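You operate a simulated robot arm through the tools that you are given. There is no shell and no other tool. Be economical: measure what you need, move in short steps, check, and stop when the job is done.

You run a simulated two-armed robot. Do the job below in one go: nothing can be reset, and whatever is moved stays where it is left.

Task
Close the four open sill clamps, numbers two and three first.
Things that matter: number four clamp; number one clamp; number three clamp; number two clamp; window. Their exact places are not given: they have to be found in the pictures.

Only the result counts: the job must be done as asked and must still hold three seconds after the hand-in. Knocking over, shifting, dropping, spilling or breaking anything else fails it.

Robot
Two 7-joint arms with three-finger grippers on one trunk, on a base that drives. Base frame: it is fixed to the floor where the robot stands at the start and does not move with it; the origin is under the middle of the robot, x ahead of it, y to its left, z up. Readings come in mm, rad, newtons and seconds.
The left shoulder is at the start at [70, 146, 863], the right one opposite. With the tool pointing down near the work surface each hand reaches from about 280 to 680 mm from the robot's upright axis, wherever it stands, measured 20 degrees to its own side. Places, roughly: number four clamp [900, 100, 600]; number one clamp [400, -300, 600]; number three clamp [800, 0, 600]; number two clamp [600, -200, 600]; window [800, -200, 1300]. Payload 2.2 kg a hand.
Tool frame (each hand has its own): the origin (TCP) lies between the finger pads and is the grasp point; the fingertips stand 28 mm ahead of it; z points along the fingers, y is the line along which they close. The gripper opens to 102 mm. The gripper's body begins 71 mm behind the TCP.
Orientation is told as [roll, pitch, yaw] about the base's x, y, z axes, in that order, counted from this pose: with the fingers straight down and closing along the base's y, the tool's x points along the base's -x, its y along +y and its z along -z.

Tools
- The arms move only by the tool arm_command. It takes "left_rows", "right_rows" or both (then of equal length, played together; a hand with none holds still); each is a list of rows, each a list of 7 numbers: the shift along the tool's x, y, z in units of 25 mm (1.0 is 25 mm), then the turn, a rotation vector about the tool's x, y, z in units of 4 degrees (1.0 is 4 degrees), then the finger opening in mm, from 0 to 102. In form: [[tx, ty, tz, wx, wy, wz, jaw], ...]. A call has 1 to 12 rows; each row shifts and turns the commanded pose from where the row before left it, along the tool's axes as they then stand. A call with a number of a shift or a turn outside -1 to 1 is refused whole. Each row takes 0.2 s and may step no farther than 50 mm and 0.15 rad from the row before; otherwise, or with a gripper value out of range, the whole call is refused. A pose out of reach is approached as far as the arm can. The call stops where the force on the tool passes 60 N (or 10 N more than at its start, if that is more) or the arm is blocked; 0.2 s more then pass. The fingers move at their own pace and stop on an object; they squeeze with about 33 N. The grip force told is the motor's: it shows also when the fingers shut on nothing. Time passes only in rows, and 0.2 s behind the last, so rows that do not move let the fingers close. It gives the time, the measured TCP pose, the force on the tool (base axes), the opening and the grip force at its end, in the units of the frame above (readings bear some noise), with the torque about the TCP (base axes, N m) and any sound that the robot's microphone picked up.
- Cameras (640 x 400 px; columns grow to the right, rows downward): "scene" is now at [129, -35.1, 1086]; the picture's right is [-0.39, -0.92, 0.00], its down [-0.58, 0.24, -0.78] and it looks along [0.72, -0.30, -0.63] (base axes); focal length 290 px, centre (320, 200). "left" rides on the left gripper at [72, 38, -86] in its tool frame; the picture's right is [-0.46, 0.89, 0.00], its down [-0.60, -0.32, -0.73] and it looks along [-0.65, -0.34, 0.68] (tool axes); focal length 256 px, centre (320, 200). "right" rides on the right gripper at [69, 44, -86] in its tool frame; the picture's right is [-0.53, 0.85, 0.00], its down [-0.58, -0.36, -0.73] and it looks along [-0.62, -0.39, 0.68] (tool axes); focal length 256 px, centre (320, 200).
- capture(camera): a new picture of that camera. It takes no simulated time.
- raise_lower(by): slides the trunk up (or, below 0, down) by that many mm; the arms and the scene camera ride with it, the base frame stays. It gives what a move gives, with no picture.
- base_move(legs): drives the robot by 1 to 6 legs, each [ahead, left, turn to the left] in mm, mm and rad, along the robot's own axes; the way and the turn of a leg run together, so that a leg with both is an arc; at most 1500 mm and 3.142 rad a leg. The arms and the cameras ride along, it lands a little off, and it stops where it bumps. It gives what a move gives.
- head_to(pan, tilt): turns the head with the scene camera to pan (to the left, within 1.501 rad either way) and tilt (down, from -0.506 to 1.204), counted from straight ahead of the robot. It gives what a move gives.
- locate(camera, pixels): there is no depth. For up to 12 entries [column, row, z] of the newest picture of that camera ("zoom" is the newest enlarged one), the place [x, y] in the base frame at which the ray of that pixel passes the height z, good to about 3 mm. It takes no simulated time.
- close_up(camera, box): a new picture of the part [left, top, right, bottom] of that camera's present view, enlarged. It takes no simulated time.
- finish_job(): hands the job in; it is judged then, once.

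Go step by step. Measure first, check grasps and placings, and put right what went wrong. The budget is 80 turns and 78 pictures, counting those below and the enlarged ones. Unless the task says otherwise, let go and move clear before handing in, and close with one line.

The tools are called after "Request:" as a command line: name --argument value ..., lists and objects as JSON in quotes. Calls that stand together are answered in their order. arm_command: Moves the arms, as the interface text tells. Its arguments: {"type":"object","properties":{"left_rows":{"type":"array","items":{"type":"array","items":{"type":"number"}}},"right_rows":{"type":"array","items":{"type":"array","items":{"type":"number"}}}},"required":[]} The other tools are called the same way: raise_lower (by) slides the trunk up or down; base_move (legs) drives the base; head_to (pan, tilt) turns the head that bears the scene camera; capture (camera) takes a picture; locate (camera, pixels) gives the place at which the rays of pixels pass given heights; close_up (camera, box) takes an enlarged picture of a part of a camera's view; finish_job () hands the job in.

At the start:

```text
t: 0.0
left_tool_pos: [437.9, 105.8, 766.8]
left_tool_rot: [0.0, 0.0, 0.001]
left_ft_force: [-0.3, 0.2, -0.6]
left_moment: [0.0, 0.0, 0.01]
left_gripper_width: 101.9
left_grasp_force: 0.0
right_tool_pos: [405.7, -262.2, 780.2]
right_tool_rot: [0.0, -0.001, -0.001]
right_ft_force: [-0.1, 0.7, 0.8]
right_moment: [0.0, 0.0, -0.03]
right_gripper_width: 101.9
right_grasp_force: 0.0
trunk travel left (down, up): [-400.0, 540.0]
robot x, y, heading: [1.0, -0.1, -0.001]
head pan, tilt: [-0.4, 0.677]
```

scene: 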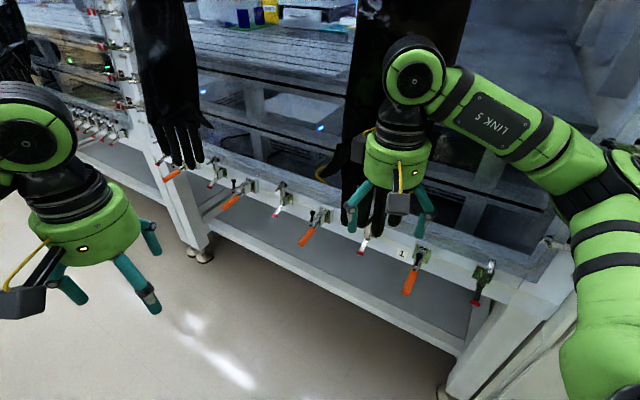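
right: 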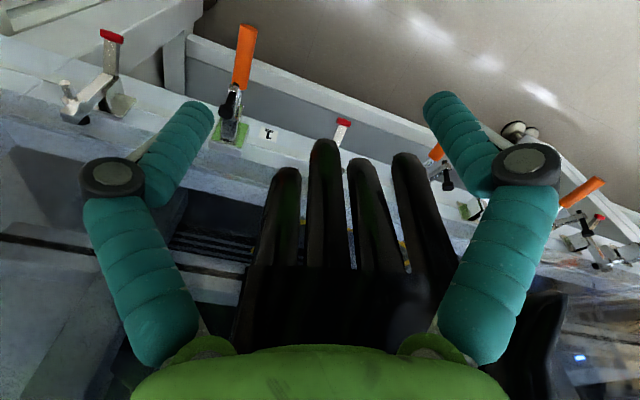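
left: 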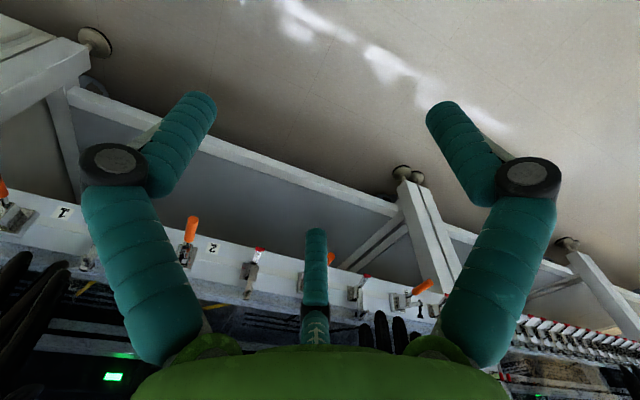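

The scene picture shows a sill with orange-handled clamps (around (408,270), (310,230), (230,200), (172,172)) and red-tipped ones between. I take enlarged views to tell open from closed.

Request:
close_up --camera "scene" --box '[340, 200, 520, 312]'

Request:
close_up --camera "scene" --box '[150, 140, 350, 265]'

Request:
close_up --camera "right" --box '[40, 0, 360, 200]'

Request:
close_up --camera "left" --box '[140, 180, 460, 380]'

```text
3.56 times, centred on (430, 256) of scene
```

zoom: 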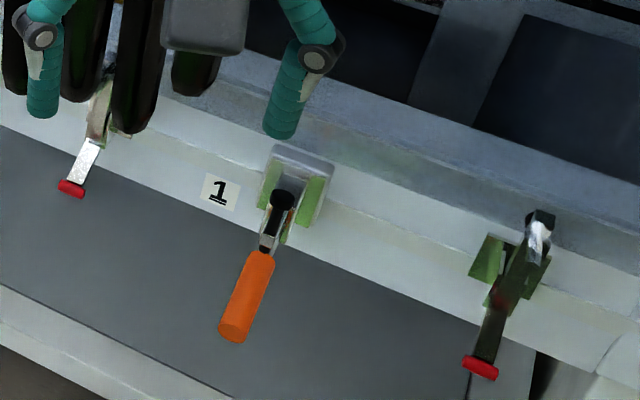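

```text
3.20 times, centred on (250, 202) of scene
```

zoom: 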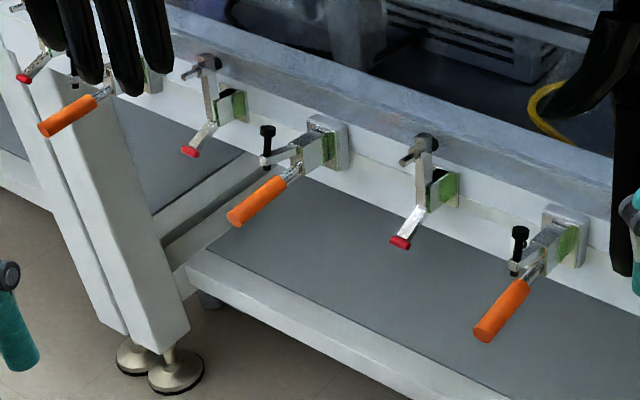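

```text
2.00 times, centred on (200, 100) of right
```

zoom: 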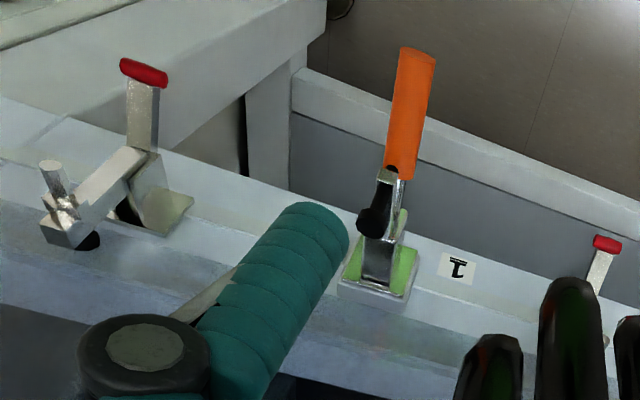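

```text
2.00 times, centred on (300, 280) of left
```

zoom: 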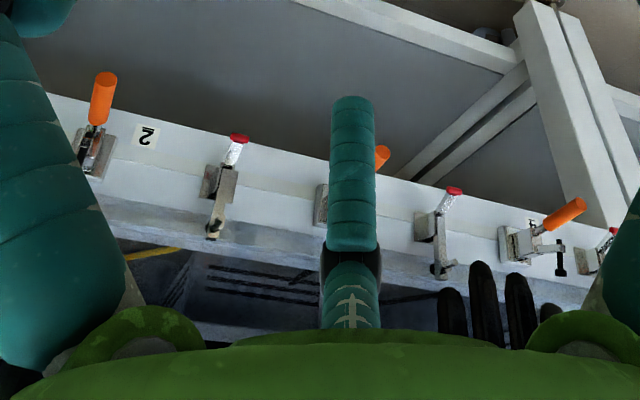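

The orange-handled clamps are the open ones: number 1's handle runs from about (386,-341,619) to (353,-300,613), level and straight out from the sill. I turn the head to look for the others and their number plates.

Request:
head_to --pan -0.1 --tilt 0.6

Request:
capture --camera "scene"

Request:
close_up --camera "left" --box '[320, 240, 480, 340]'

```text
t: 0.8
left_tool_pos: [437.5, 108.2, 765.6]
left_tool_rot: [-0.001, 0.0, 0.0]
left_ft_force: [0.2, 0.0, 0.9]
left_moment: [-0.01, -0.02, 0.01]
left_gripper_width: 102.1
left_grasp_force: 0.1
right_tool_pos: [406.2, -261.5, 780.7]
right_tool_rot: [-0.001, 0.0, -0.001]
right_ft_force: [0.5, 0.1, -0.1]
right_moment: [-0.01, 0.02, 0.01]
right_gripper_width: 102.1
right_grasp_force: 0.1
trunk travel left (down, up): [-400.0, 540.0]
robot x, y, heading: [-0.3, 1.2, -0.001]
head pan, tilt: [-0.099, 0.6]
```

```text
70 pictures are left
```

scene: 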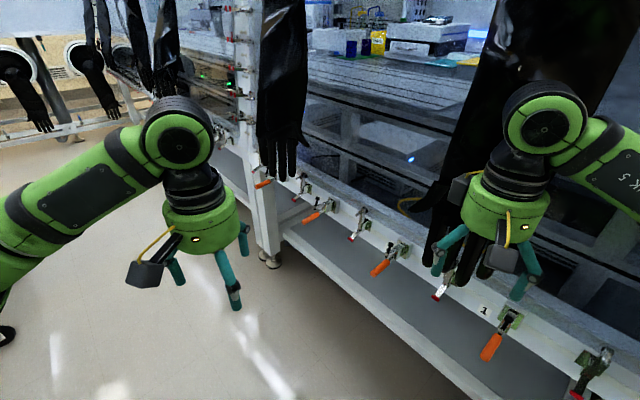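

```text
4.00 times, centred on (400, 290) of left
```

zoom: 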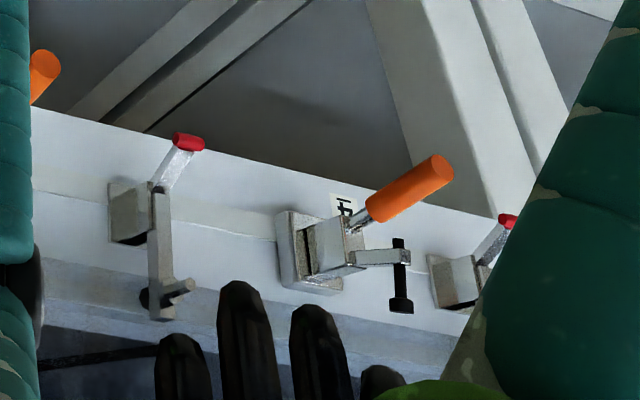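

The label plates read 1, 2, (3), 4 from right to left along the sill. I locate handle tips and starts at their height.

Request:
locate --camera "scene" --pixels '[[485, 357, 613], [502, 330, 619], [375, 273, 613], [391, 259, 619], [305, 221, 613], [321, 211, 619], [257, 186, 613], [271, 181, 619], [510, 315, 610], [398, 247, 610]]'

Request:
close_up --camera "scene" --box '[240, 160, 400, 260]'

Request:
close_up --camera "scene" --box '[350, 220, 542, 340]'

```text
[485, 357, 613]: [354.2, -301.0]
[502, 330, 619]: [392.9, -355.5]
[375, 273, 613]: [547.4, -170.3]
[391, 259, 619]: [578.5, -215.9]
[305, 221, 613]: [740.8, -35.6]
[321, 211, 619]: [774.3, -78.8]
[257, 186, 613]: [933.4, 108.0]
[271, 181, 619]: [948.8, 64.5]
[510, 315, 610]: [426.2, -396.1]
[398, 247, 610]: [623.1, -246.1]
```

```text
4.00 times, centred on (320, 210) of scene
```

zoom: 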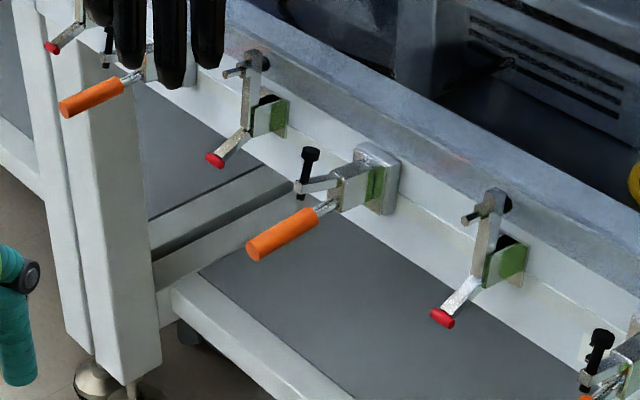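

```text
3.33 times, centred on (446, 280) of scene
```

zoom: 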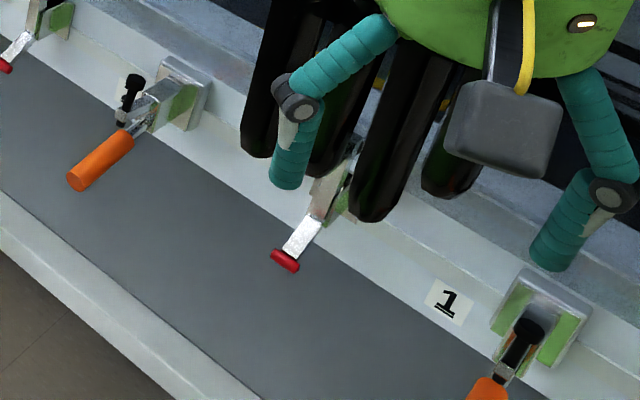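

The handles sit in a line heading about 35°, their tips 236 mm apart, roughly (354,-301), (547,-170), (741,-36), (933,108). They all stand out level with the arms open, so they have to be pressed down. I back away from the sill, turn to face it, and slide to between clamps 2 and 3.

Request:
base_move --legs '[[-115, 164, 0], [0, 0, -0.96], [0, 469, 0]]'

Request:
head_to --pan 0.0 --tilt 0.6

Request:
capture --camera "scene"

Request:
capture --camera "right"

Request:
capture --camera "left"

```text
t: 7.2
left_tool_pos: [603.8, 134.6, 766.6]
left_tool_rot: [0.0, 0.0, -0.951]
left_ft_force: [0.2, -0.3, -0.4]
left_moment: [-0.01, -0.02, -0.01]
left_gripper_width: 102.1
left_grasp_force: 0.1
right_tool_pos: [284.3, -53.2, 781.8]
right_tool_rot: [0.002, 0.001, -0.952]
right_ft_force: [0.5, 0.8, 0.4]
right_moment: [-0.01, 0.03, 0.02]
right_gripper_width: 101.9
right_grasp_force: 0.0
trunk travel left (down, up): [-400.0, 540.0]
robot x, y, heading: [265.8, 430.9, -0.955]
head pan, tilt: [-0.099, 0.6]
```

```text
t: 7.9
left_tool_pos: [604.3, 135.1, 766.4]
left_tool_rot: [0.002, 0.0, -0.952]
left_ft_force: [0.3, 0.8, -0.3]
left_moment: [-0.02, 0.0, -0.02]
left_gripper_width: 102.0
left_grasp_force: 0.1
right_tool_pos: [284.5, -52.4, 780.4]
right_tool_rot: [0.0, 0.001, -0.952]
right_ft_force: [0.5, -0.4, 0.6]
right_moment: [-0.03, 0.01, 0.02]
right_gripper_width: 102.1
right_grasp_force: 0.1
trunk travel left (down, up): [-400.0, 540.0]
robot x, y, heading: [260.5, 429.2, -0.954]
head pan, tilt: [0.0, 0.6]
```

```text
66 pictures are left
```

scene: 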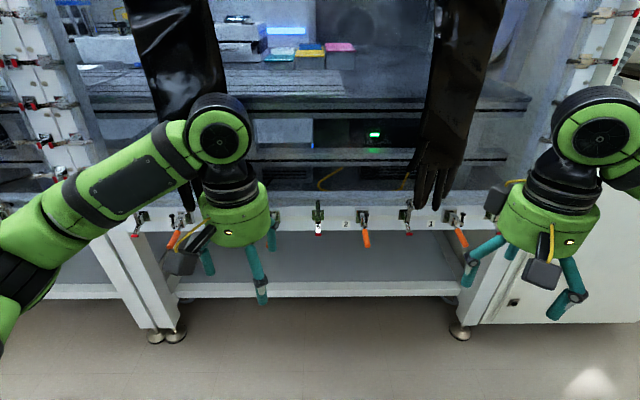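

```text
65 pictures are left
```

right: 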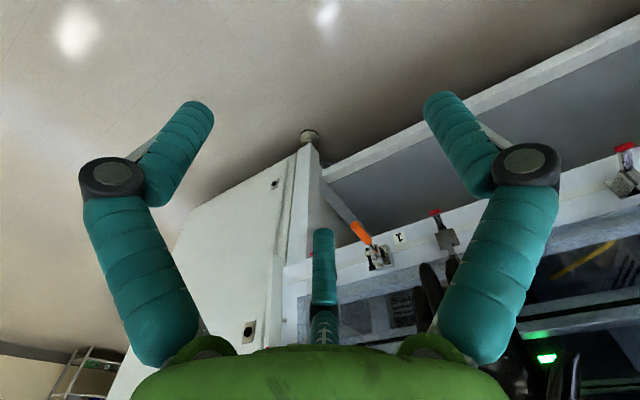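

```text
64 pictures are left
```

left: 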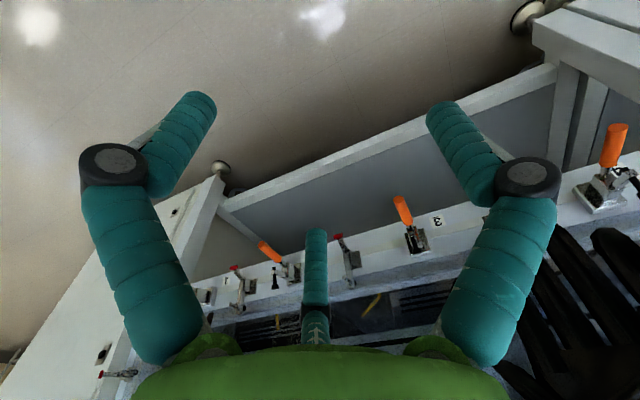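

The robot now faces the sill squarely; orange handles 1, 2, 4 are at (463,238), (366,238), (175,240), with 3 hidden behind the left hand. I close the fingers, bring the hands to ±118 mm lateral, and tilt them 40° so the fingers point inward and down.

Request:
arm_command --left_rows '[[0, 0.08, 0, 0, 0, 0, 0], [0, 0.08, 0, 0, 0, 0, 0], [0, 0.08, 0, 0, 0, 0, 0], [0, 0.08, 0, 0, 0, 0, 0], [0, 0.08, 0, 0, 0, 0, 0], [0, 0.08, 0, 0, 0, 0, 0], [0, 0, 0, 0, -1, 0, 0], [0, 0, 0, 0, -1, 0, 0], [0, 0, 0, 0, -1, 0, 0], [0, 0, 0, 0, -1, 0, 0], [0, 0, 0, 0, -1, 0, 0]]' --right_rows '[[-0.2, 0.96, 0.1, 0, 0, 0, 0], [-0.2, 0.96, 0.1, 0, 0, 0, 0], [-0.2, 0.96, 0.1, 0, 0, 0, 0], [-0.2, 0.96, 0.1, 0, 0, 0, 0], [-0.2, 0.96, 0.1, 0, 0, 0, 0], [-0.2, 0.96, 0.1, 0, 0, 0, 0], [0, 0, 0, 0, -1, 0, 0], [0, 0, 0, 0, -1, 0, 0], [0, 0, 0, 0, -1, 0, 0], [0, 0, 0, 0, -1, 0, 0], [0, 0, 0, 0, -1, 0, 0]]'

Request:
arm_command --left_rows '[[0, 0, 0, 0, -1, 0, 0], [0, 0, 0, 0, -1, 0, 0], [0, 0, 0, 0, -1, 0, 0], [0, 0, 0, 0, -1, 0, 0], [0, 0, 0, 0, -1, 0, 0]]' --right_rows '[[0, 0, 0, 0, -1, 0, 0], [0, 0, 0, 0, -1, 0, 0], [0, 0, 0, 0, -1, 0, 0], [0, 0, 0, 0, -1, 0, 0], [0, 0, 0, 0, -1, 0, 0]]'

Request:
capture --camera "scene"

Request:
capture --camera "right"

Request:
capture --camera "left"

```text
t: 10.3
left_tool_pos: [614.5, 142.0, 766.0]
left_tool_rot: [0.001, -0.353, -0.95]
left_ft_force: [0.5, 0.5, 0.5]
left_moment: [0.03, -0.01, -0.03]
left_gripper_width: 2.0
left_grasp_force: 31.3
right_tool_pos: [418.2, 6.4, 765.2]
right_tool_rot: [-0.001, -0.35, -0.952]
right_ft_force: [0.0, 0.3, 0.5]
right_moment: [0.02, -0.01, -0.03]
right_gripper_width: 2.0
right_grasp_force: 32.0
trunk travel left (down, up): [-400.0, 540.0]
robot x, y, heading: [262.0, 430.3, -0.949]
head pan, tilt: [0.0, 0.6]
```

```text
t: 11.5
left_tool_pos: [614.2, 141.2, 766.6]
left_tool_rot: [0.0, -0.7, -0.949]
left_ft_force: [-0.2, 0.8, 0.1]
left_moment: [-0.01, 0.04, -0.03]
left_gripper_width: 2.2
left_grasp_force: 32.0
right_tool_pos: [418.6, 6.8, 765.2]
right_tool_rot: [0.0, -0.699, -0.952]
right_ft_force: [-0.2, -0.3, -0.5]
right_moment: [-0.01, 0.0, -0.01]
right_gripper_width: 2.2
right_grasp_force: 31.3
trunk travel left (down, up): [-400.0, 540.0]
robot x, y, heading: [262.7, 430.6, -0.947]
head pan, tilt: [0.0, 0.6]
```

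```text
63 pictures are left
```

scene: 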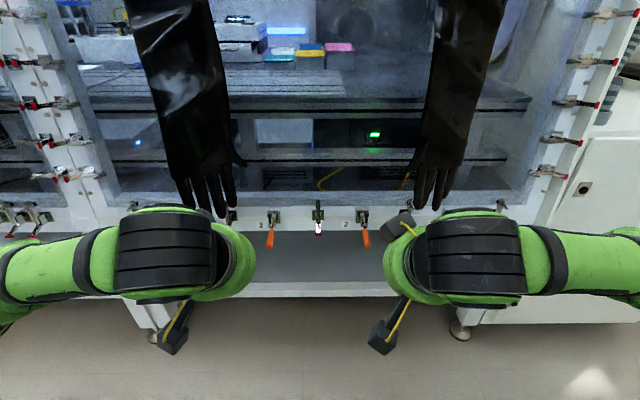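

```text
62 pictures are left
```

right: 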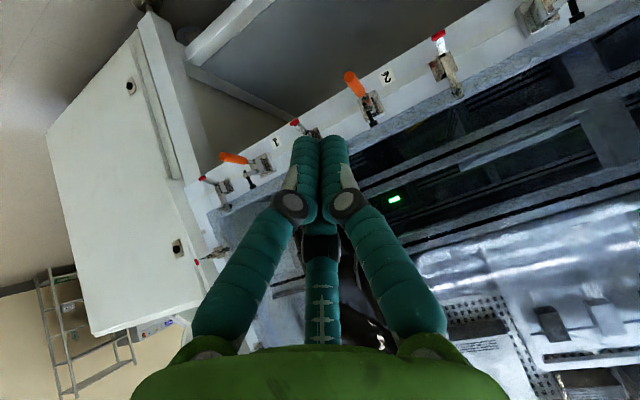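

```text
61 pictures are left
```

left: 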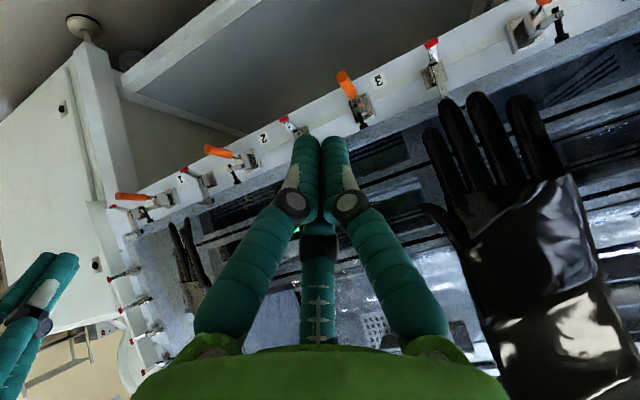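

Handles 2 and 3 and their plates are clear in the scene at (366,238) and (270,240). I triangulate tips and roots with the hand cameras.

Request:
locate --camera "scene" --pixels '[[269, 247, 613], [269, 247, 623], [271, 231, 619], [367, 247, 613], [367, 247, 623], [364, 229, 619], [253, 214, 640], [430, 208, 660]]'

Request:
locate --camera "left" --pixels '[[341, 74, 613], [341, 74, 623], [353, 97, 619], [353, 97, 629]]'

Request:
locate --camera "right" --pixels '[[348, 74, 613], [348, 74, 623], [360, 97, 619], [360, 97, 629]]'

Request:
close_up --camera "left" --box '[180, 50, 400, 188]'

Request:
close_up --camera "scene" --box '[240, 190, 400, 290]'

```text
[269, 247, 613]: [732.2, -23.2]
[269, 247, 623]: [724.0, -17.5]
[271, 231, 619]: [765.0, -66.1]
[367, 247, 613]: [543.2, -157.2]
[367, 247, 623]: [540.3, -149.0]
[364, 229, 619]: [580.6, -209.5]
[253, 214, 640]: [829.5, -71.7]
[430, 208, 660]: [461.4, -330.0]
```

```text
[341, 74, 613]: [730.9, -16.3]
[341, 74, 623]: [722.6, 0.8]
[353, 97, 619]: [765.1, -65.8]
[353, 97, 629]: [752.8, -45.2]
```

```text
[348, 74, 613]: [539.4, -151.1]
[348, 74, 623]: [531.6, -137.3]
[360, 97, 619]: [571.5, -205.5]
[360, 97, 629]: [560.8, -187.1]
```

```text
2.90 times, centred on (290, 119) of left
```

zoom: 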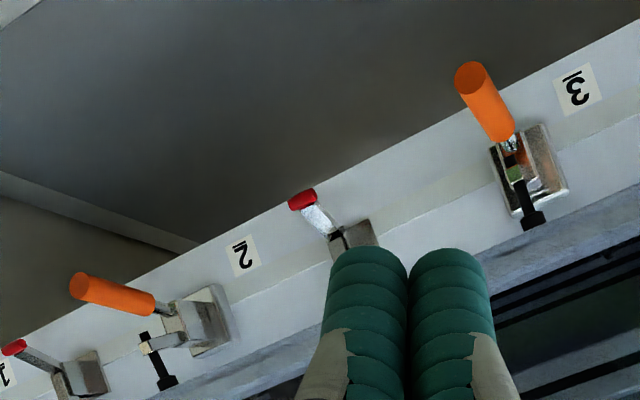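

```text
4.00 times, centred on (320, 240) of scene
```

zoom: 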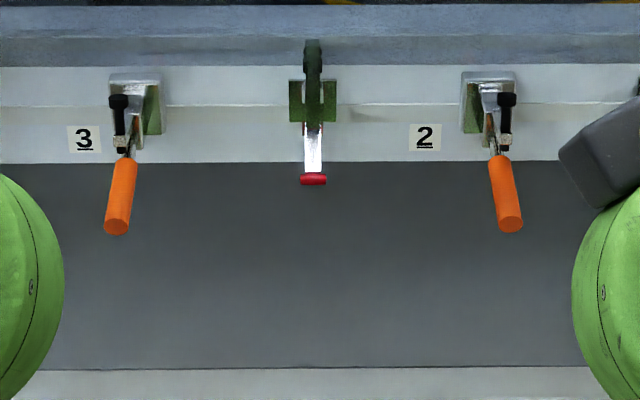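

Handle 3 runs from root (765,-66,619) to tip (733,-23,612), handle 2 from (577,-208,619) to (542,-157,612); both hands are already at the right side offsets. I drive 185 mm toward the sill and look again.

Request:
base_move --legs '[[185, 0, 0]]'

Request:
capture --camera "left"

Request:
capture --camera "right"

Request:
capture --camera "scene"

```text
t: 13.0
left_tool_pos: [721.3, -9.1, 765.4]
left_tool_rot: [-0.001, -0.697, -0.951]
left_ft_force: [-0.2, -0.5, -0.2]
left_moment: [0.0, -0.04, -0.01]
left_gripper_width: 2.0
left_grasp_force: 31.6
right_tool_pos: [526.7, -144.2, 764.8]
right_tool_rot: [0.001, -0.697, -0.951]
right_ft_force: [0.4, 0.7, -0.6]
right_moment: [0.01, 0.0, -0.02]
right_gripper_width: 2.0
right_grasp_force: 31.3
trunk travel left (down, up): [-400.0, 540.0]
robot x, y, heading: [369.8, 280.5, -0.953]
head pan, tilt: [0.0, 0.6]
```

```text
58 pictures are left
```

left: 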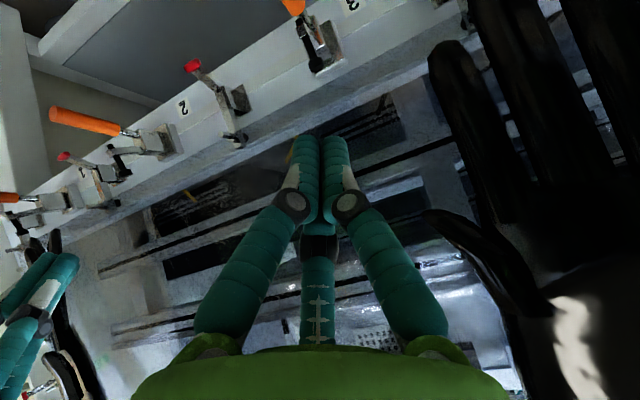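

```text
57 pictures are left
```

right: 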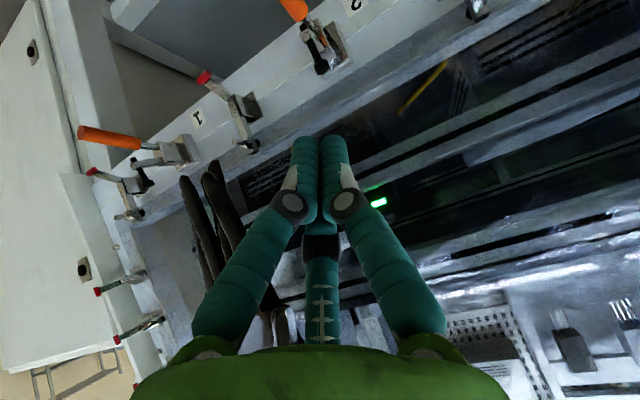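

```text
56 pictures are left
```

scene: 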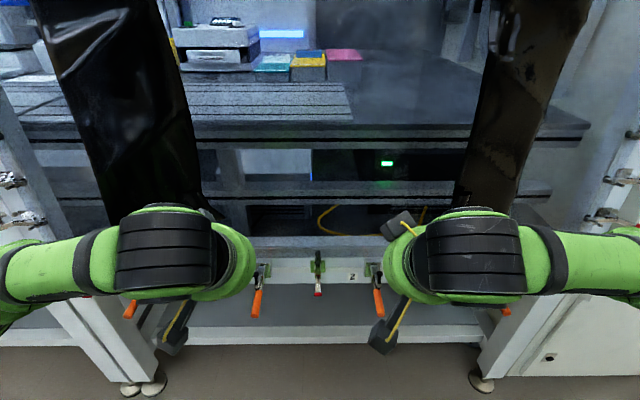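

Both hands hang about 120 mm above the handles without touching the gloves. I re-measure the handles from this nearer view.

Request:
close_up --camera "scene" --box '[230, 240, 406, 350]'

Request:
locate --camera "scene" --pixels '[[256, 315, 613], [260, 290, 619], [381, 313, 613], [375, 289, 619]]'

```text
3.64 times, centred on (318, 295) of scene
```

zoom: 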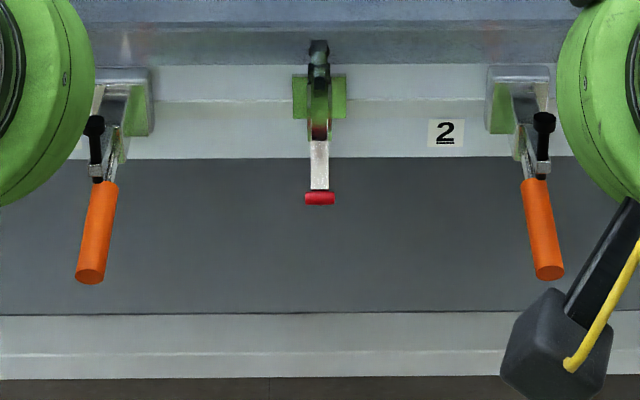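

```text
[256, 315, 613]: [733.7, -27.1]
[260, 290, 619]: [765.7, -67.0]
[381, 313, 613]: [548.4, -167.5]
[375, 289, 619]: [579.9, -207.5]
```

I lower both hands until the fingertips stand about 10 mm above handles 2 and 3, 13 mm in from the tips.

Request:
arm_command --left_rows '[[0.398, 0.003, 0.632, 0, 0, 0, 0], [0.398, 0.003, 0.632, 0, 0, 0, 0], [0.398, 0.003, 0.632, 0, 0, 0, 0], [0.398, 0.003, 0.632, 0, 0, 0, 0], [0.398, 0.003, 0.632, 0, 0, 0, 0], [0.398, 0.003, 0.632, 0, 0, 0, 0]]' --right_rows '[[0.356, 0.035, 0.667, 0, 0, 0, 0], [0.356, 0.035, 0.667, 0, 0, 0, 0], [0.356, 0.035, 0.667, 0, 0, 0, 0], [0.356, 0.035, 0.667, 0, 0, 0, 0], [0.356, 0.035, 0.667, 0, 0, 0, 0], [0.356, 0.035, 0.667, 0, 0, 0, 0]]'

Request:
capture --camera "right"

Request:
capture --camera "left"

Request:
capture --camera "scene"

```text
t: 14.4
left_tool_pos: [731.8, -20.4, 654.5]
left_tool_rot: [0.0, -0.701, -0.951]
left_ft_force: [-0.1, -0.3, 0.7]
left_moment: [0.0, 0.0, -0.01]
left_gripper_width: 2.0
left_grasp_force: 31.1
right_tool_pos: [542.9, -159.4, 654.7]
right_tool_rot: [0.001, -0.698, -0.95]
right_ft_force: [-0.4, 0.5, -0.2]
right_moment: [-0.01, -0.01, -0.01]
right_gripper_width: 2.2
right_grasp_force: 31.2
trunk travel left (down, up): [-400.0, 540.0]
robot x, y, heading: [370.4, 277.0, -0.954]
head pan, tilt: [0.0, 0.6]
```

```text
54 pictures are left
```

right: 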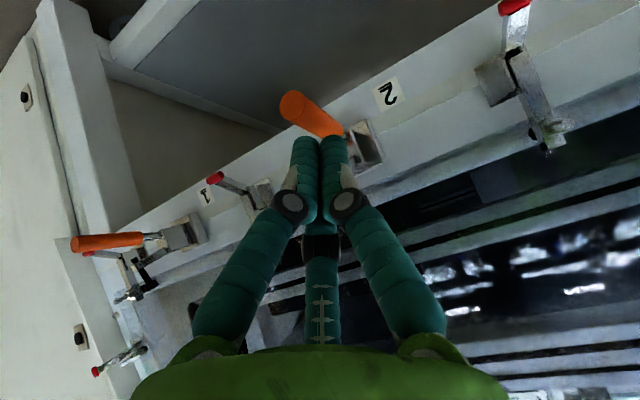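

```text
53 pictures are left
```

left: 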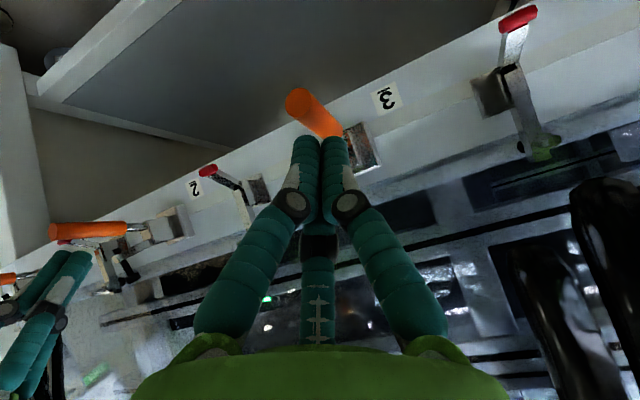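

```text
52 pictures are left
```

scene: 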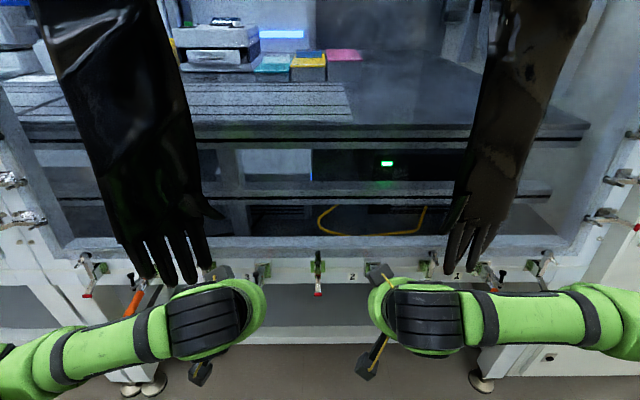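

Fingertips are centred over handles 2 and 3 (right tip ≈ (553,-174,633)). I press handle 2 down gently first to feel its resistance.

Request:
arm_command --right_rows '[[0.206, 0, 0.245, 0, 0, 0, 0], [0.206, 0, 0.245, 0, 0, 0, 0], [0.175, 0, 0.271, 0, 0, 0, 0], [0.144, 0, 0.297, 0, 0, 0, 0]]'

Request:
capture --camera "right"

```text
t: 15.4
left_tool_pos: [730.9, -20.1, 655.3]
left_tool_rot: [0.0, -0.696, -0.951]
left_ft_force: [0.0, -0.4, 0.7]
left_moment: [0.0, -0.01, 0.03]
left_gripper_width: 2.0
left_grasp_force: 31.2
right_tool_pos: [546.0, -162.4, 622.3]
right_tool_rot: [0.001, -0.698, -0.952]
right_ft_force: [-0.2, 0.2, -0.2]
right_moment: [0.03, -0.02, 0.0]
right_gripper_width: 1.7
right_grasp_force: 31.5
trunk travel left (down, up): [-400.0, 540.0]
robot x, y, heading: [368.8, 281.1, -0.952]
head pan, tilt: [0.0, 0.6]
```

```text
51 pictures are left
```

right: 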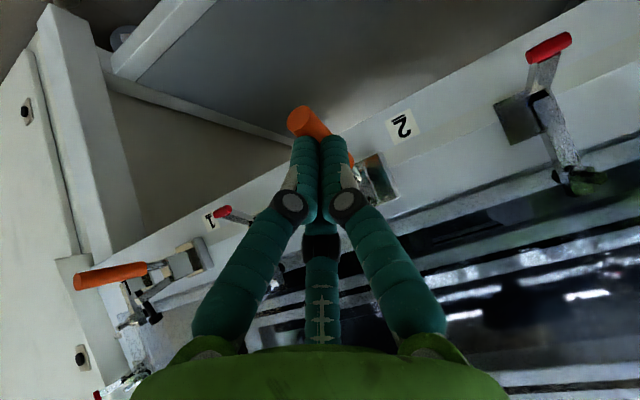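

No force felt though the fingertip should be at z≈601. I look at clamp 2 from the side with the left camera.

Request:
close_up --camera "left" --box '[0, 190, 208, 320]'

Request:
close_up --camera "right" --box '[240, 70, 432, 190]'

```text
3.08 times, centred on (104, 255) of left
```

zoom: 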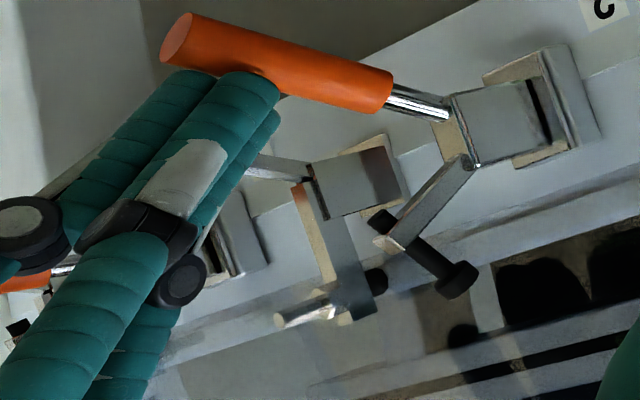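

```text
3.33 times, centred on (336, 130) of right
```

zoom: 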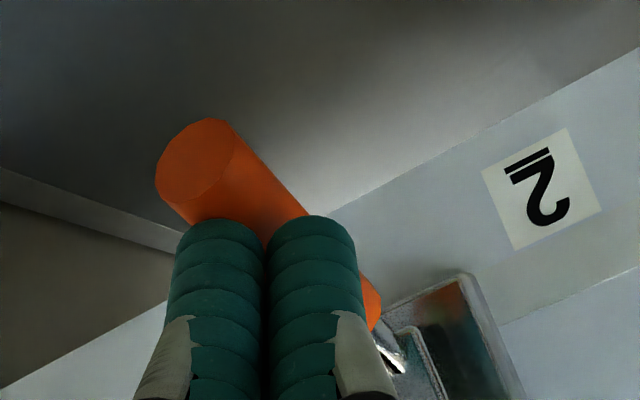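

The arm of clamp 2 has begun to swing up as the handle goes down, so pushing down closes it. I continue along the arc.

Request:
arm_command --right_rows '[[0.088, 0, 0.292, 0, 0, 0, 0], [0.088, 0, 0.292, 0, 0, 0, 0], [0.014, 0, 0.328, 0, 0, 0, 0], [0.014, 0, 0.328, 0, 0, 0, 0]]'

Request:
close_up --camera "left" --box '[0, 190, 208, 320]'

```text
t: 16.4
left_tool_pos: [731.1, -19.7, 654.3]
left_tool_rot: [0.0, -0.699, -0.952]
left_ft_force: [-0.4, 0.3, 0.3]
left_moment: [0.01, 0.01, 0.03]
left_gripper_width: 1.9
left_grasp_force: 31.6
right_tool_pos: [554.5, -174.4, 595.9]
right_tool_rot: [0.0, -0.698, -0.951]
right_ft_force: [-0.2, 0.1, 0.1]
right_moment: [0.0, -0.01, -0.03]
right_gripper_width: 2.5
right_grasp_force: 30.8
trunk travel left (down, up): [-400.0, 540.0]
robot x, y, heading: [370.5, 278.0, -0.945]
head pan, tilt: [0.0, 0.6]
```

```text
3.08 times, centred on (104, 255) of left
```

zoom: 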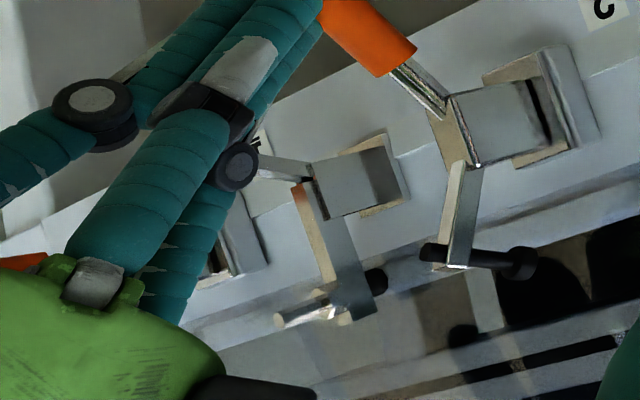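

Clamp 2's arm is nearly upright now, still short of the slant of the closed neighbour. I keep pressing along the arc.

Request:
arm_command --right_rows '[[-0.055, 0, 0.308, 0, 0, 0, 0], [-0.055, 0, 0.308, 0, 0, 0, 0], [-0.112, 0, 0.303, 0, 0, 0, 0]]'

Request:
close_up --camera "left" --box '[0, 190, 208, 320]'

```text
t: 17.2
left_tool_pos: [730.7, -20.0, 654.3]
left_tool_rot: [-0.001, -0.698, -0.952]
left_ft_force: [0.4, 0.5, -1.7]
left_moment: [0.0, 0.02, 0.0]
left_gripper_width: 2.3
left_grasp_force: 31.2
right_tool_pos: [564.2, -190.3, 580.2]
right_tool_rot: [-0.002, -0.699, -0.951]
right_ft_force: [0.3, -0.2, 0.0]
right_moment: [0.01, -0.02, -0.01]
right_gripper_width: 2.0
right_grasp_force: 31.4
trunk travel left (down, up): [-400.0, 540.0]
robot x, y, heading: [367.6, 281.8, -0.955]
head pan, tilt: [0.0, 0.6]
```

```text
3.08 times, centred on (104, 255) of left
```

zoom: 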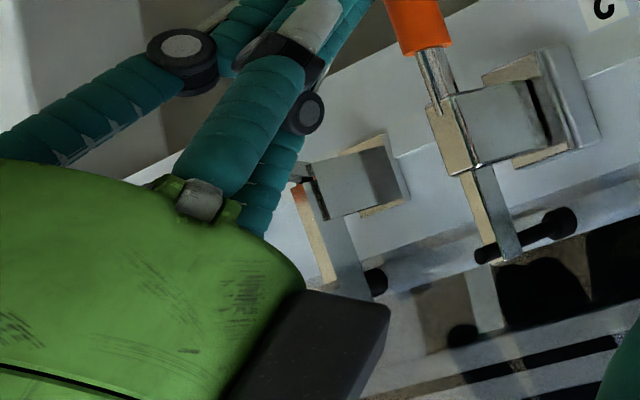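

The arm is now almost parallel to the closed neighbour. I press further until there is resistance or a click.

Request:
arm_command --right_rows '[[-0.112, 0, 0.303, 0, 0, 0, 0], [-0.137, 0, 0.272, 0, 0, 0, 0], [-0.137, 0, 0.272, 0, 0, 0, 0]]'

Request:
close_up --camera "left" --box '[0, 190, 208, 320]'

```text
t: 17.8
left_tool_pos: [727.8, -19.2, 656.4]
left_tool_rot: [0.001, -0.702, -0.952]
left_ft_force: [0.5, -1.2, 0.5]
left_moment: [0.01, -0.04, -0.03]
left_gripper_width: 1.9
left_grasp_force: 31.5
right_tool_pos: [566.4, -190.9, 574.3]
right_tool_rot: [-0.003, -0.683, -0.947]
right_ft_force: [-20.3, 20.9, 12.4]
right_moment: [-0.1, 0.12, -0.21]
right_gripper_width: 2.0
right_grasp_force: 31.4
trunk travel left (down, up): [-400.0, 540.0]
robot x, y, heading: [367.0, 283.2, -0.955]
head pan, tilt: [0.0, 0.6]
stopped in row 2 (right hand): the force on the tool passed its limit at 67 N (the readings are from after the stop); the commanded pose is now the measured one
```

```text
3.08 times, centred on (104, 255) of left
```

zoom: 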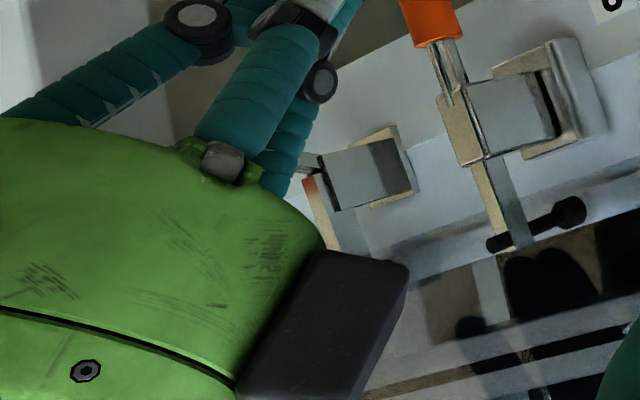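

Resistance came at 67 N with the arm nearly at the closed slant. I press again in small steps square to the handle to see whether it snaps over.

Request:
arm_command --right_rows '[[-0.071, 0, 0.164, 0, 0, 0, 0], [-0.071, 0, 0.164, 0, 0, 0, 0], [-0.071, 0, 0.164, 0, 0, 0, 0]]'

Request:
close_up --camera "left" --box '[0, 150, 240, 300]'

Request:
close_up --camera "right" --box '[240, 70, 432, 190]'

```text
t: 18.3
left_tool_pos: [727.0, -19.0, 657.7]
left_tool_rot: [0.0, -0.704, -0.953]
left_ft_force: [-0.1, 0.3, 0.8]
left_moment: [0.0, 0.03, -0.01]
left_gripper_width: 2.0
left_grasp_force: 31.7
right_tool_pos: [567.3, -190.5, 570.0]
right_tool_rot: [-0.002, -0.667, -0.937]
right_ft_force: [-19.0, 19.5, 10.8]
right_moment: [-0.07, 0.13, -0.17]
right_gripper_width: 2.1
right_grasp_force: 31.3
trunk travel left (down, up): [-400.0, 540.0]
robot x, y, heading: [367.2, 280.9, -0.953]
head pan, tilt: [0.0, 0.6]
stopped in row 2 (right hand): the force on the tool passed its limit at 66 N (the readings are from after the stop); the commanded pose is now the measured one
```

```text
2.67 times, centred on (120, 225) of left
```

zoom: 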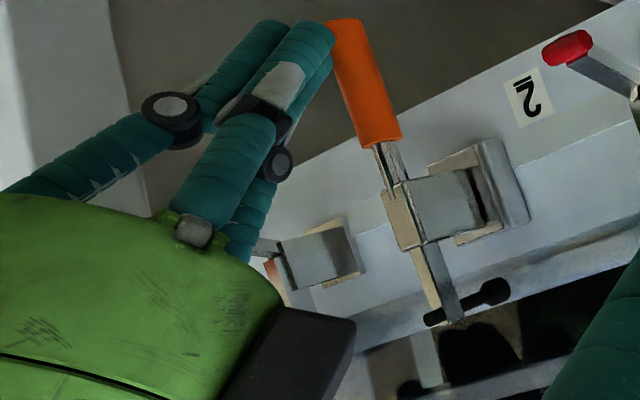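

```text
3.33 times, centred on (336, 130) of right
```

zoom: 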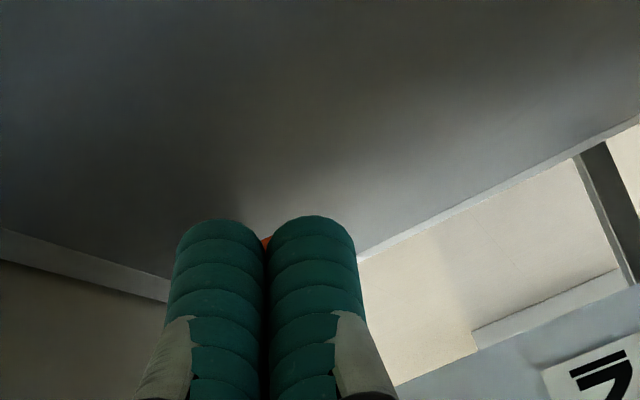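

The handle no longer moves; it seems to be at its stop. I draw the hand back 60 mm and look whether clamp 2 stays closed.

Request:
arm_command --right_rows '[[0.3, 0, -0.8, 0, 0, 0, 0], [0.3, 0, -0.8, 0, 0, 0, 0], [0.3, 0, -0.8, 0, 0, 0, 0], [0, 0, 0, 0, 0, 0, 0]]'

Request:
close_up --camera "left" --box '[0, 150, 240, 300]'

Request:
close_up --camera "right" --box '[220, 60, 460, 210]'

```text
t: 19.3
left_tool_pos: [730.0, -19.7, 654.7]
left_tool_rot: [0.001, -0.698, -0.952]
left_ft_force: [0.6, 0.5, -0.6]
left_moment: [-0.02, -0.01, 0.04]
left_gripper_width: 2.3
left_grasp_force: 31.0
right_tool_pos: [536.8, -150.4, 600.2]
right_tool_rot: [0.0, -0.676, -0.942]
right_ft_force: [0.1, -0.1, 0.5]
right_moment: [-0.01, -0.01, -0.01]
right_gripper_width: 2.1
right_grasp_force: 31.6
trunk travel left (down, up): [-400.0, 540.0]
robot x, y, heading: [366.6, 279.6, -0.949]
head pan, tilt: [0.0, 0.6]
```

```text
2.67 times, centred on (120, 225) of left
```

zoom: 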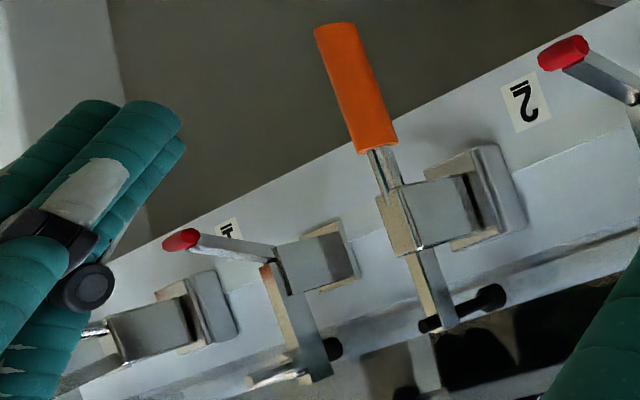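

```text
2.67 times, centred on (340, 135) of right
```

zoom: 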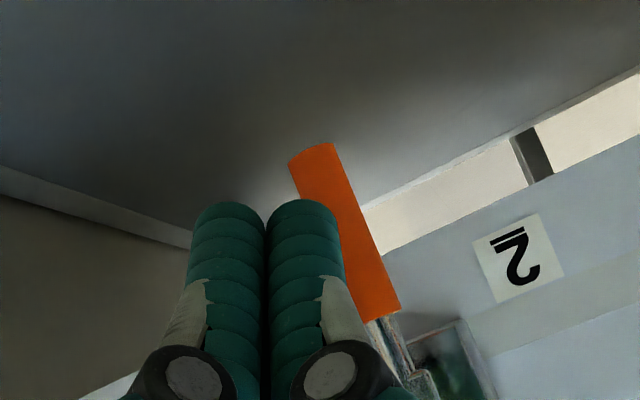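

Clamp 2 stays put with its arm parallel to the closed neighbour's. I check it from the head camera.

Request:
close_up --camera "scene" --box '[270, 230, 430, 330]'

Request:
locate --camera "left" --pixels '[[127, 160, 560], [127, 160, 545], [142, 206, 595], [142, 206, 610]]'

Request:
locate --camera "right" --pixels '[[338, 117, 560], [338, 117, 545], [364, 178, 595], [364, 178, 610]]'

```text
4.00 times, centred on (350, 280) of scene
```

zoom: 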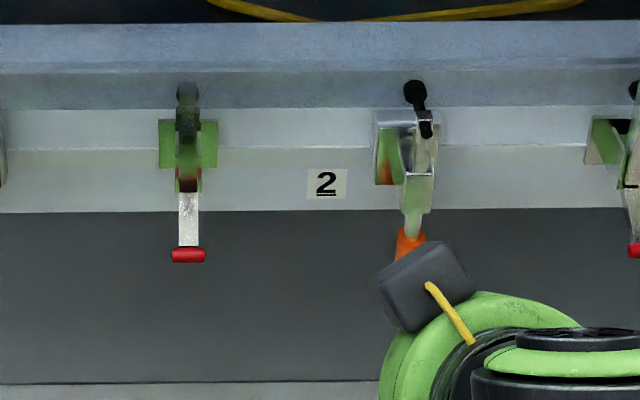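

```text
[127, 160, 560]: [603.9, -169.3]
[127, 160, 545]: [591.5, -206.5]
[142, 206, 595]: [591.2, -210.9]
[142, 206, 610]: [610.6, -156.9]
```

```text
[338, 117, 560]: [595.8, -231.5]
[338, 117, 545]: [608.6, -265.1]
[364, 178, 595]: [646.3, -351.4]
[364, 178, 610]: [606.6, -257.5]
```

Seen from the front, clamp 2's pad (415,92) reaches the ledge at the same height as the closed neighbour's (187,90). I now press handle 3 with the left hand along the same arc, a touch nearer its tip.

Request:
arm_command --left_rows '[[0.206, 0, 0.245, 0, 0, 0, 0], [0.206, 0, 0.245, 0, 0, 0, 0], [0.175, 0, 0.271, 0, 0, 0, 0], [0.144, 0, 0.297, 0, 0, 0, 0], [0.114, 0, 0.322, 0, 0, 0, 0], [0.114, 0, 0.322, 0, 0, 0, 0], [0.083, 0, 0.348, 0, 0, 0, 0], [0.083, 0, 0.348, 0, 0, 0, 0]]'

Request:
capture --camera "right"

Request:
capture --camera "left"

```text
t: 21.1
left_tool_pos: [739.3, -33.0, 591.1]
left_tool_rot: [0.0, -0.698, -0.955]
left_ft_force: [-0.2, -0.1, -0.5]
left_moment: [-0.01, -0.04, 0.01]
left_gripper_width: 2.0
left_grasp_force: 31.1
right_tool_pos: [537.2, -148.8, 601.8]
right_tool_rot: [-0.004, -0.674, -0.943]
right_ft_force: [0.3, -0.6, 0.2]
right_moment: [-0.03, -0.01, -0.01]
right_gripper_width: 2.1
right_grasp_force: 31.2
trunk travel left (down, up): [-400.0, 540.0]
robot x, y, heading: [366.6, 279.5, -0.955]
head pan, tilt: [0.0, 0.6]
```

```text
40 pictures are left
```

right: 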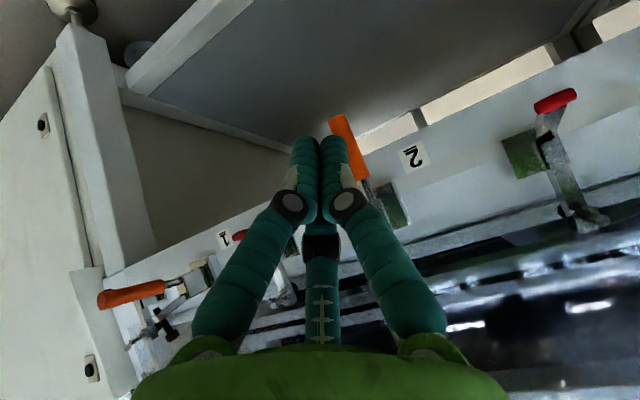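

```text
39 pictures are left
```

left: 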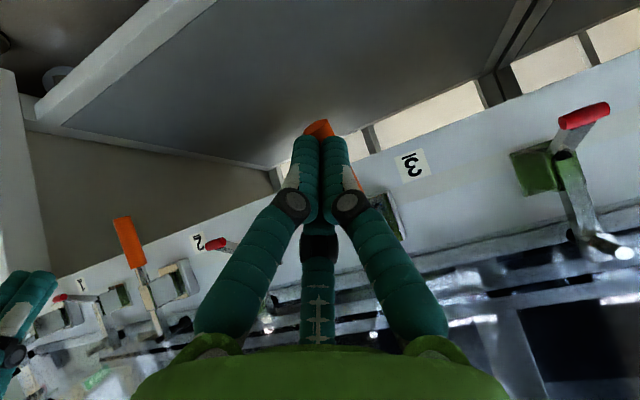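

Handle 3 follows. I carry on to its stop, and use the two hand pictures to triangulate handle 2's present angle.

Request:
locate --camera "left" --pixels '[[122, 218, 545], [122, 218, 560], [140, 266, 600], [140, 266, 610]]'

Request:
locate --camera "right" --pixels '[[338, 118, 545], [338, 118, 560], [364, 180, 600], [364, 180, 610]]'

Request:
arm_command --left_rows '[[-0.055, 0, 0.308, 0, 0, 0, 0], [-0.055, 0, 0.308, 0, 0, 0, 0], [-0.112, 0, 0.303, 0, 0, 0, 0], [-0.112, 0, 0.303, 0, 0, 0, 0], [-0.137, 0, 0.272, 0, 0, 0, 0]]'

Request:
capture --camera "left"

```text
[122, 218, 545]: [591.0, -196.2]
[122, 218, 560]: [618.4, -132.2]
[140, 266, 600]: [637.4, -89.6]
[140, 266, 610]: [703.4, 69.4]
```

```text
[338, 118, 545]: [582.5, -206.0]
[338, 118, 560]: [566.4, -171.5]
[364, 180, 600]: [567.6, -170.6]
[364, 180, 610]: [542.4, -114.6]
```

```text
t: 22.3
left_tool_pos: [751.8, -60.8, 568.8]
left_tool_rot: [-0.005, -0.696, -0.958]
left_ft_force: [-19.4, 12.7, 4.6]
left_moment: [0.08, 0.19, -0.15]
left_gripper_width: 6.0
left_grasp_force: 31.3
right_tool_pos: [534.6, -149.7, 601.0]
right_tool_rot: [-0.001, -0.677, -0.944]
right_ft_force: [-0.2, 0.5, 0.0]
right_moment: [-0.01, 0.04, 0.03]
right_gripper_width: 2.0
right_grasp_force: 32.2
trunk travel left (down, up): [-400.0, 540.0]
robot x, y, heading: [367.0, 283.2, -0.952]
head pan, tilt: [0.0, 0.6]
```

```text
38 pictures are left
```

left: 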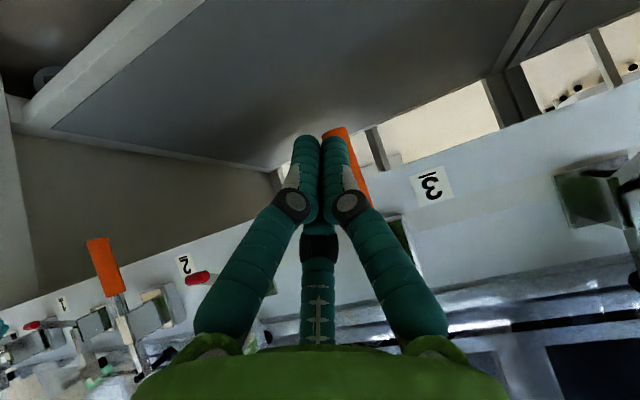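

The left jaw was wedged to 6 mm with a sideways push: the fingers have slid to the right of handle 3. I back off 40 mm and look.

Request:
arm_command --left_rows '[[0.2, 0, -0.8, 0, 0, 0, 0], [0.2, 0, -0.8, 0, 0, 0, 0], [0, 0, 0, 0, 0, 0, 0]]'

Request:
capture --camera "left"

Request:
close_up --camera "scene" --box '[210, 230, 400, 349]'

```text
t: 23.1
left_tool_pos: [738.3, -33.8, 595.5]
left_tool_rot: [0.002, -0.699, -0.953]
left_ft_force: [1.5, 0.0, -0.3]
left_moment: [0.01, 0.01, -0.03]
left_gripper_width: 2.1
left_grasp_force: 31.2
right_tool_pos: [537.2, -150.0, 600.7]
right_tool_rot: [-0.005, -0.675, -0.942]
right_ft_force: [-0.3, 0.1, 0.1]
right_moment: [-0.01, 0.01, -0.02]
right_gripper_width: 2.1
right_grasp_force: 31.4
trunk travel left (down, up): [-400.0, 540.0]
robot x, y, heading: [368.9, 279.4, -0.955]
head pan, tilt: [0.0, 0.6]
```

```text
37 pictures are left
```

left: 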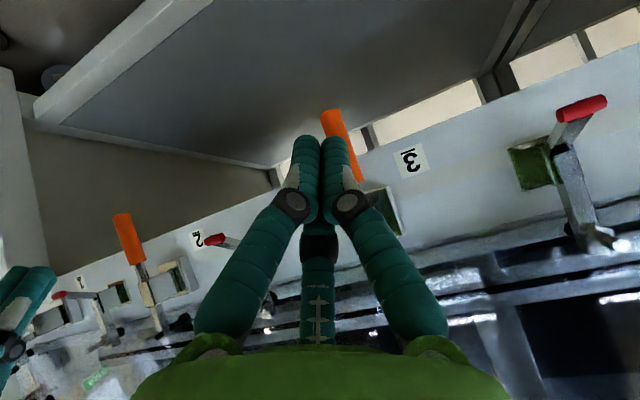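

```text
3.36 times, centred on (305, 290) of scene
```

zoom: 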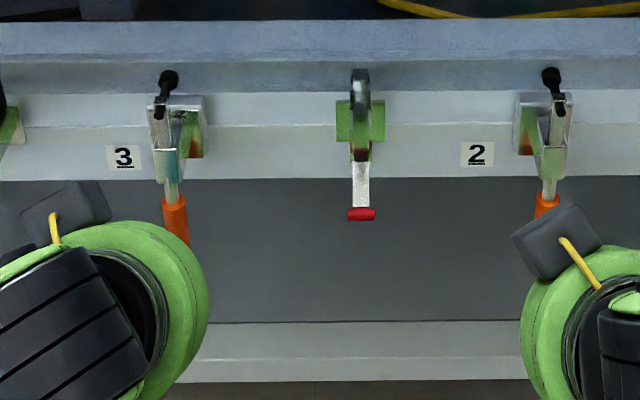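

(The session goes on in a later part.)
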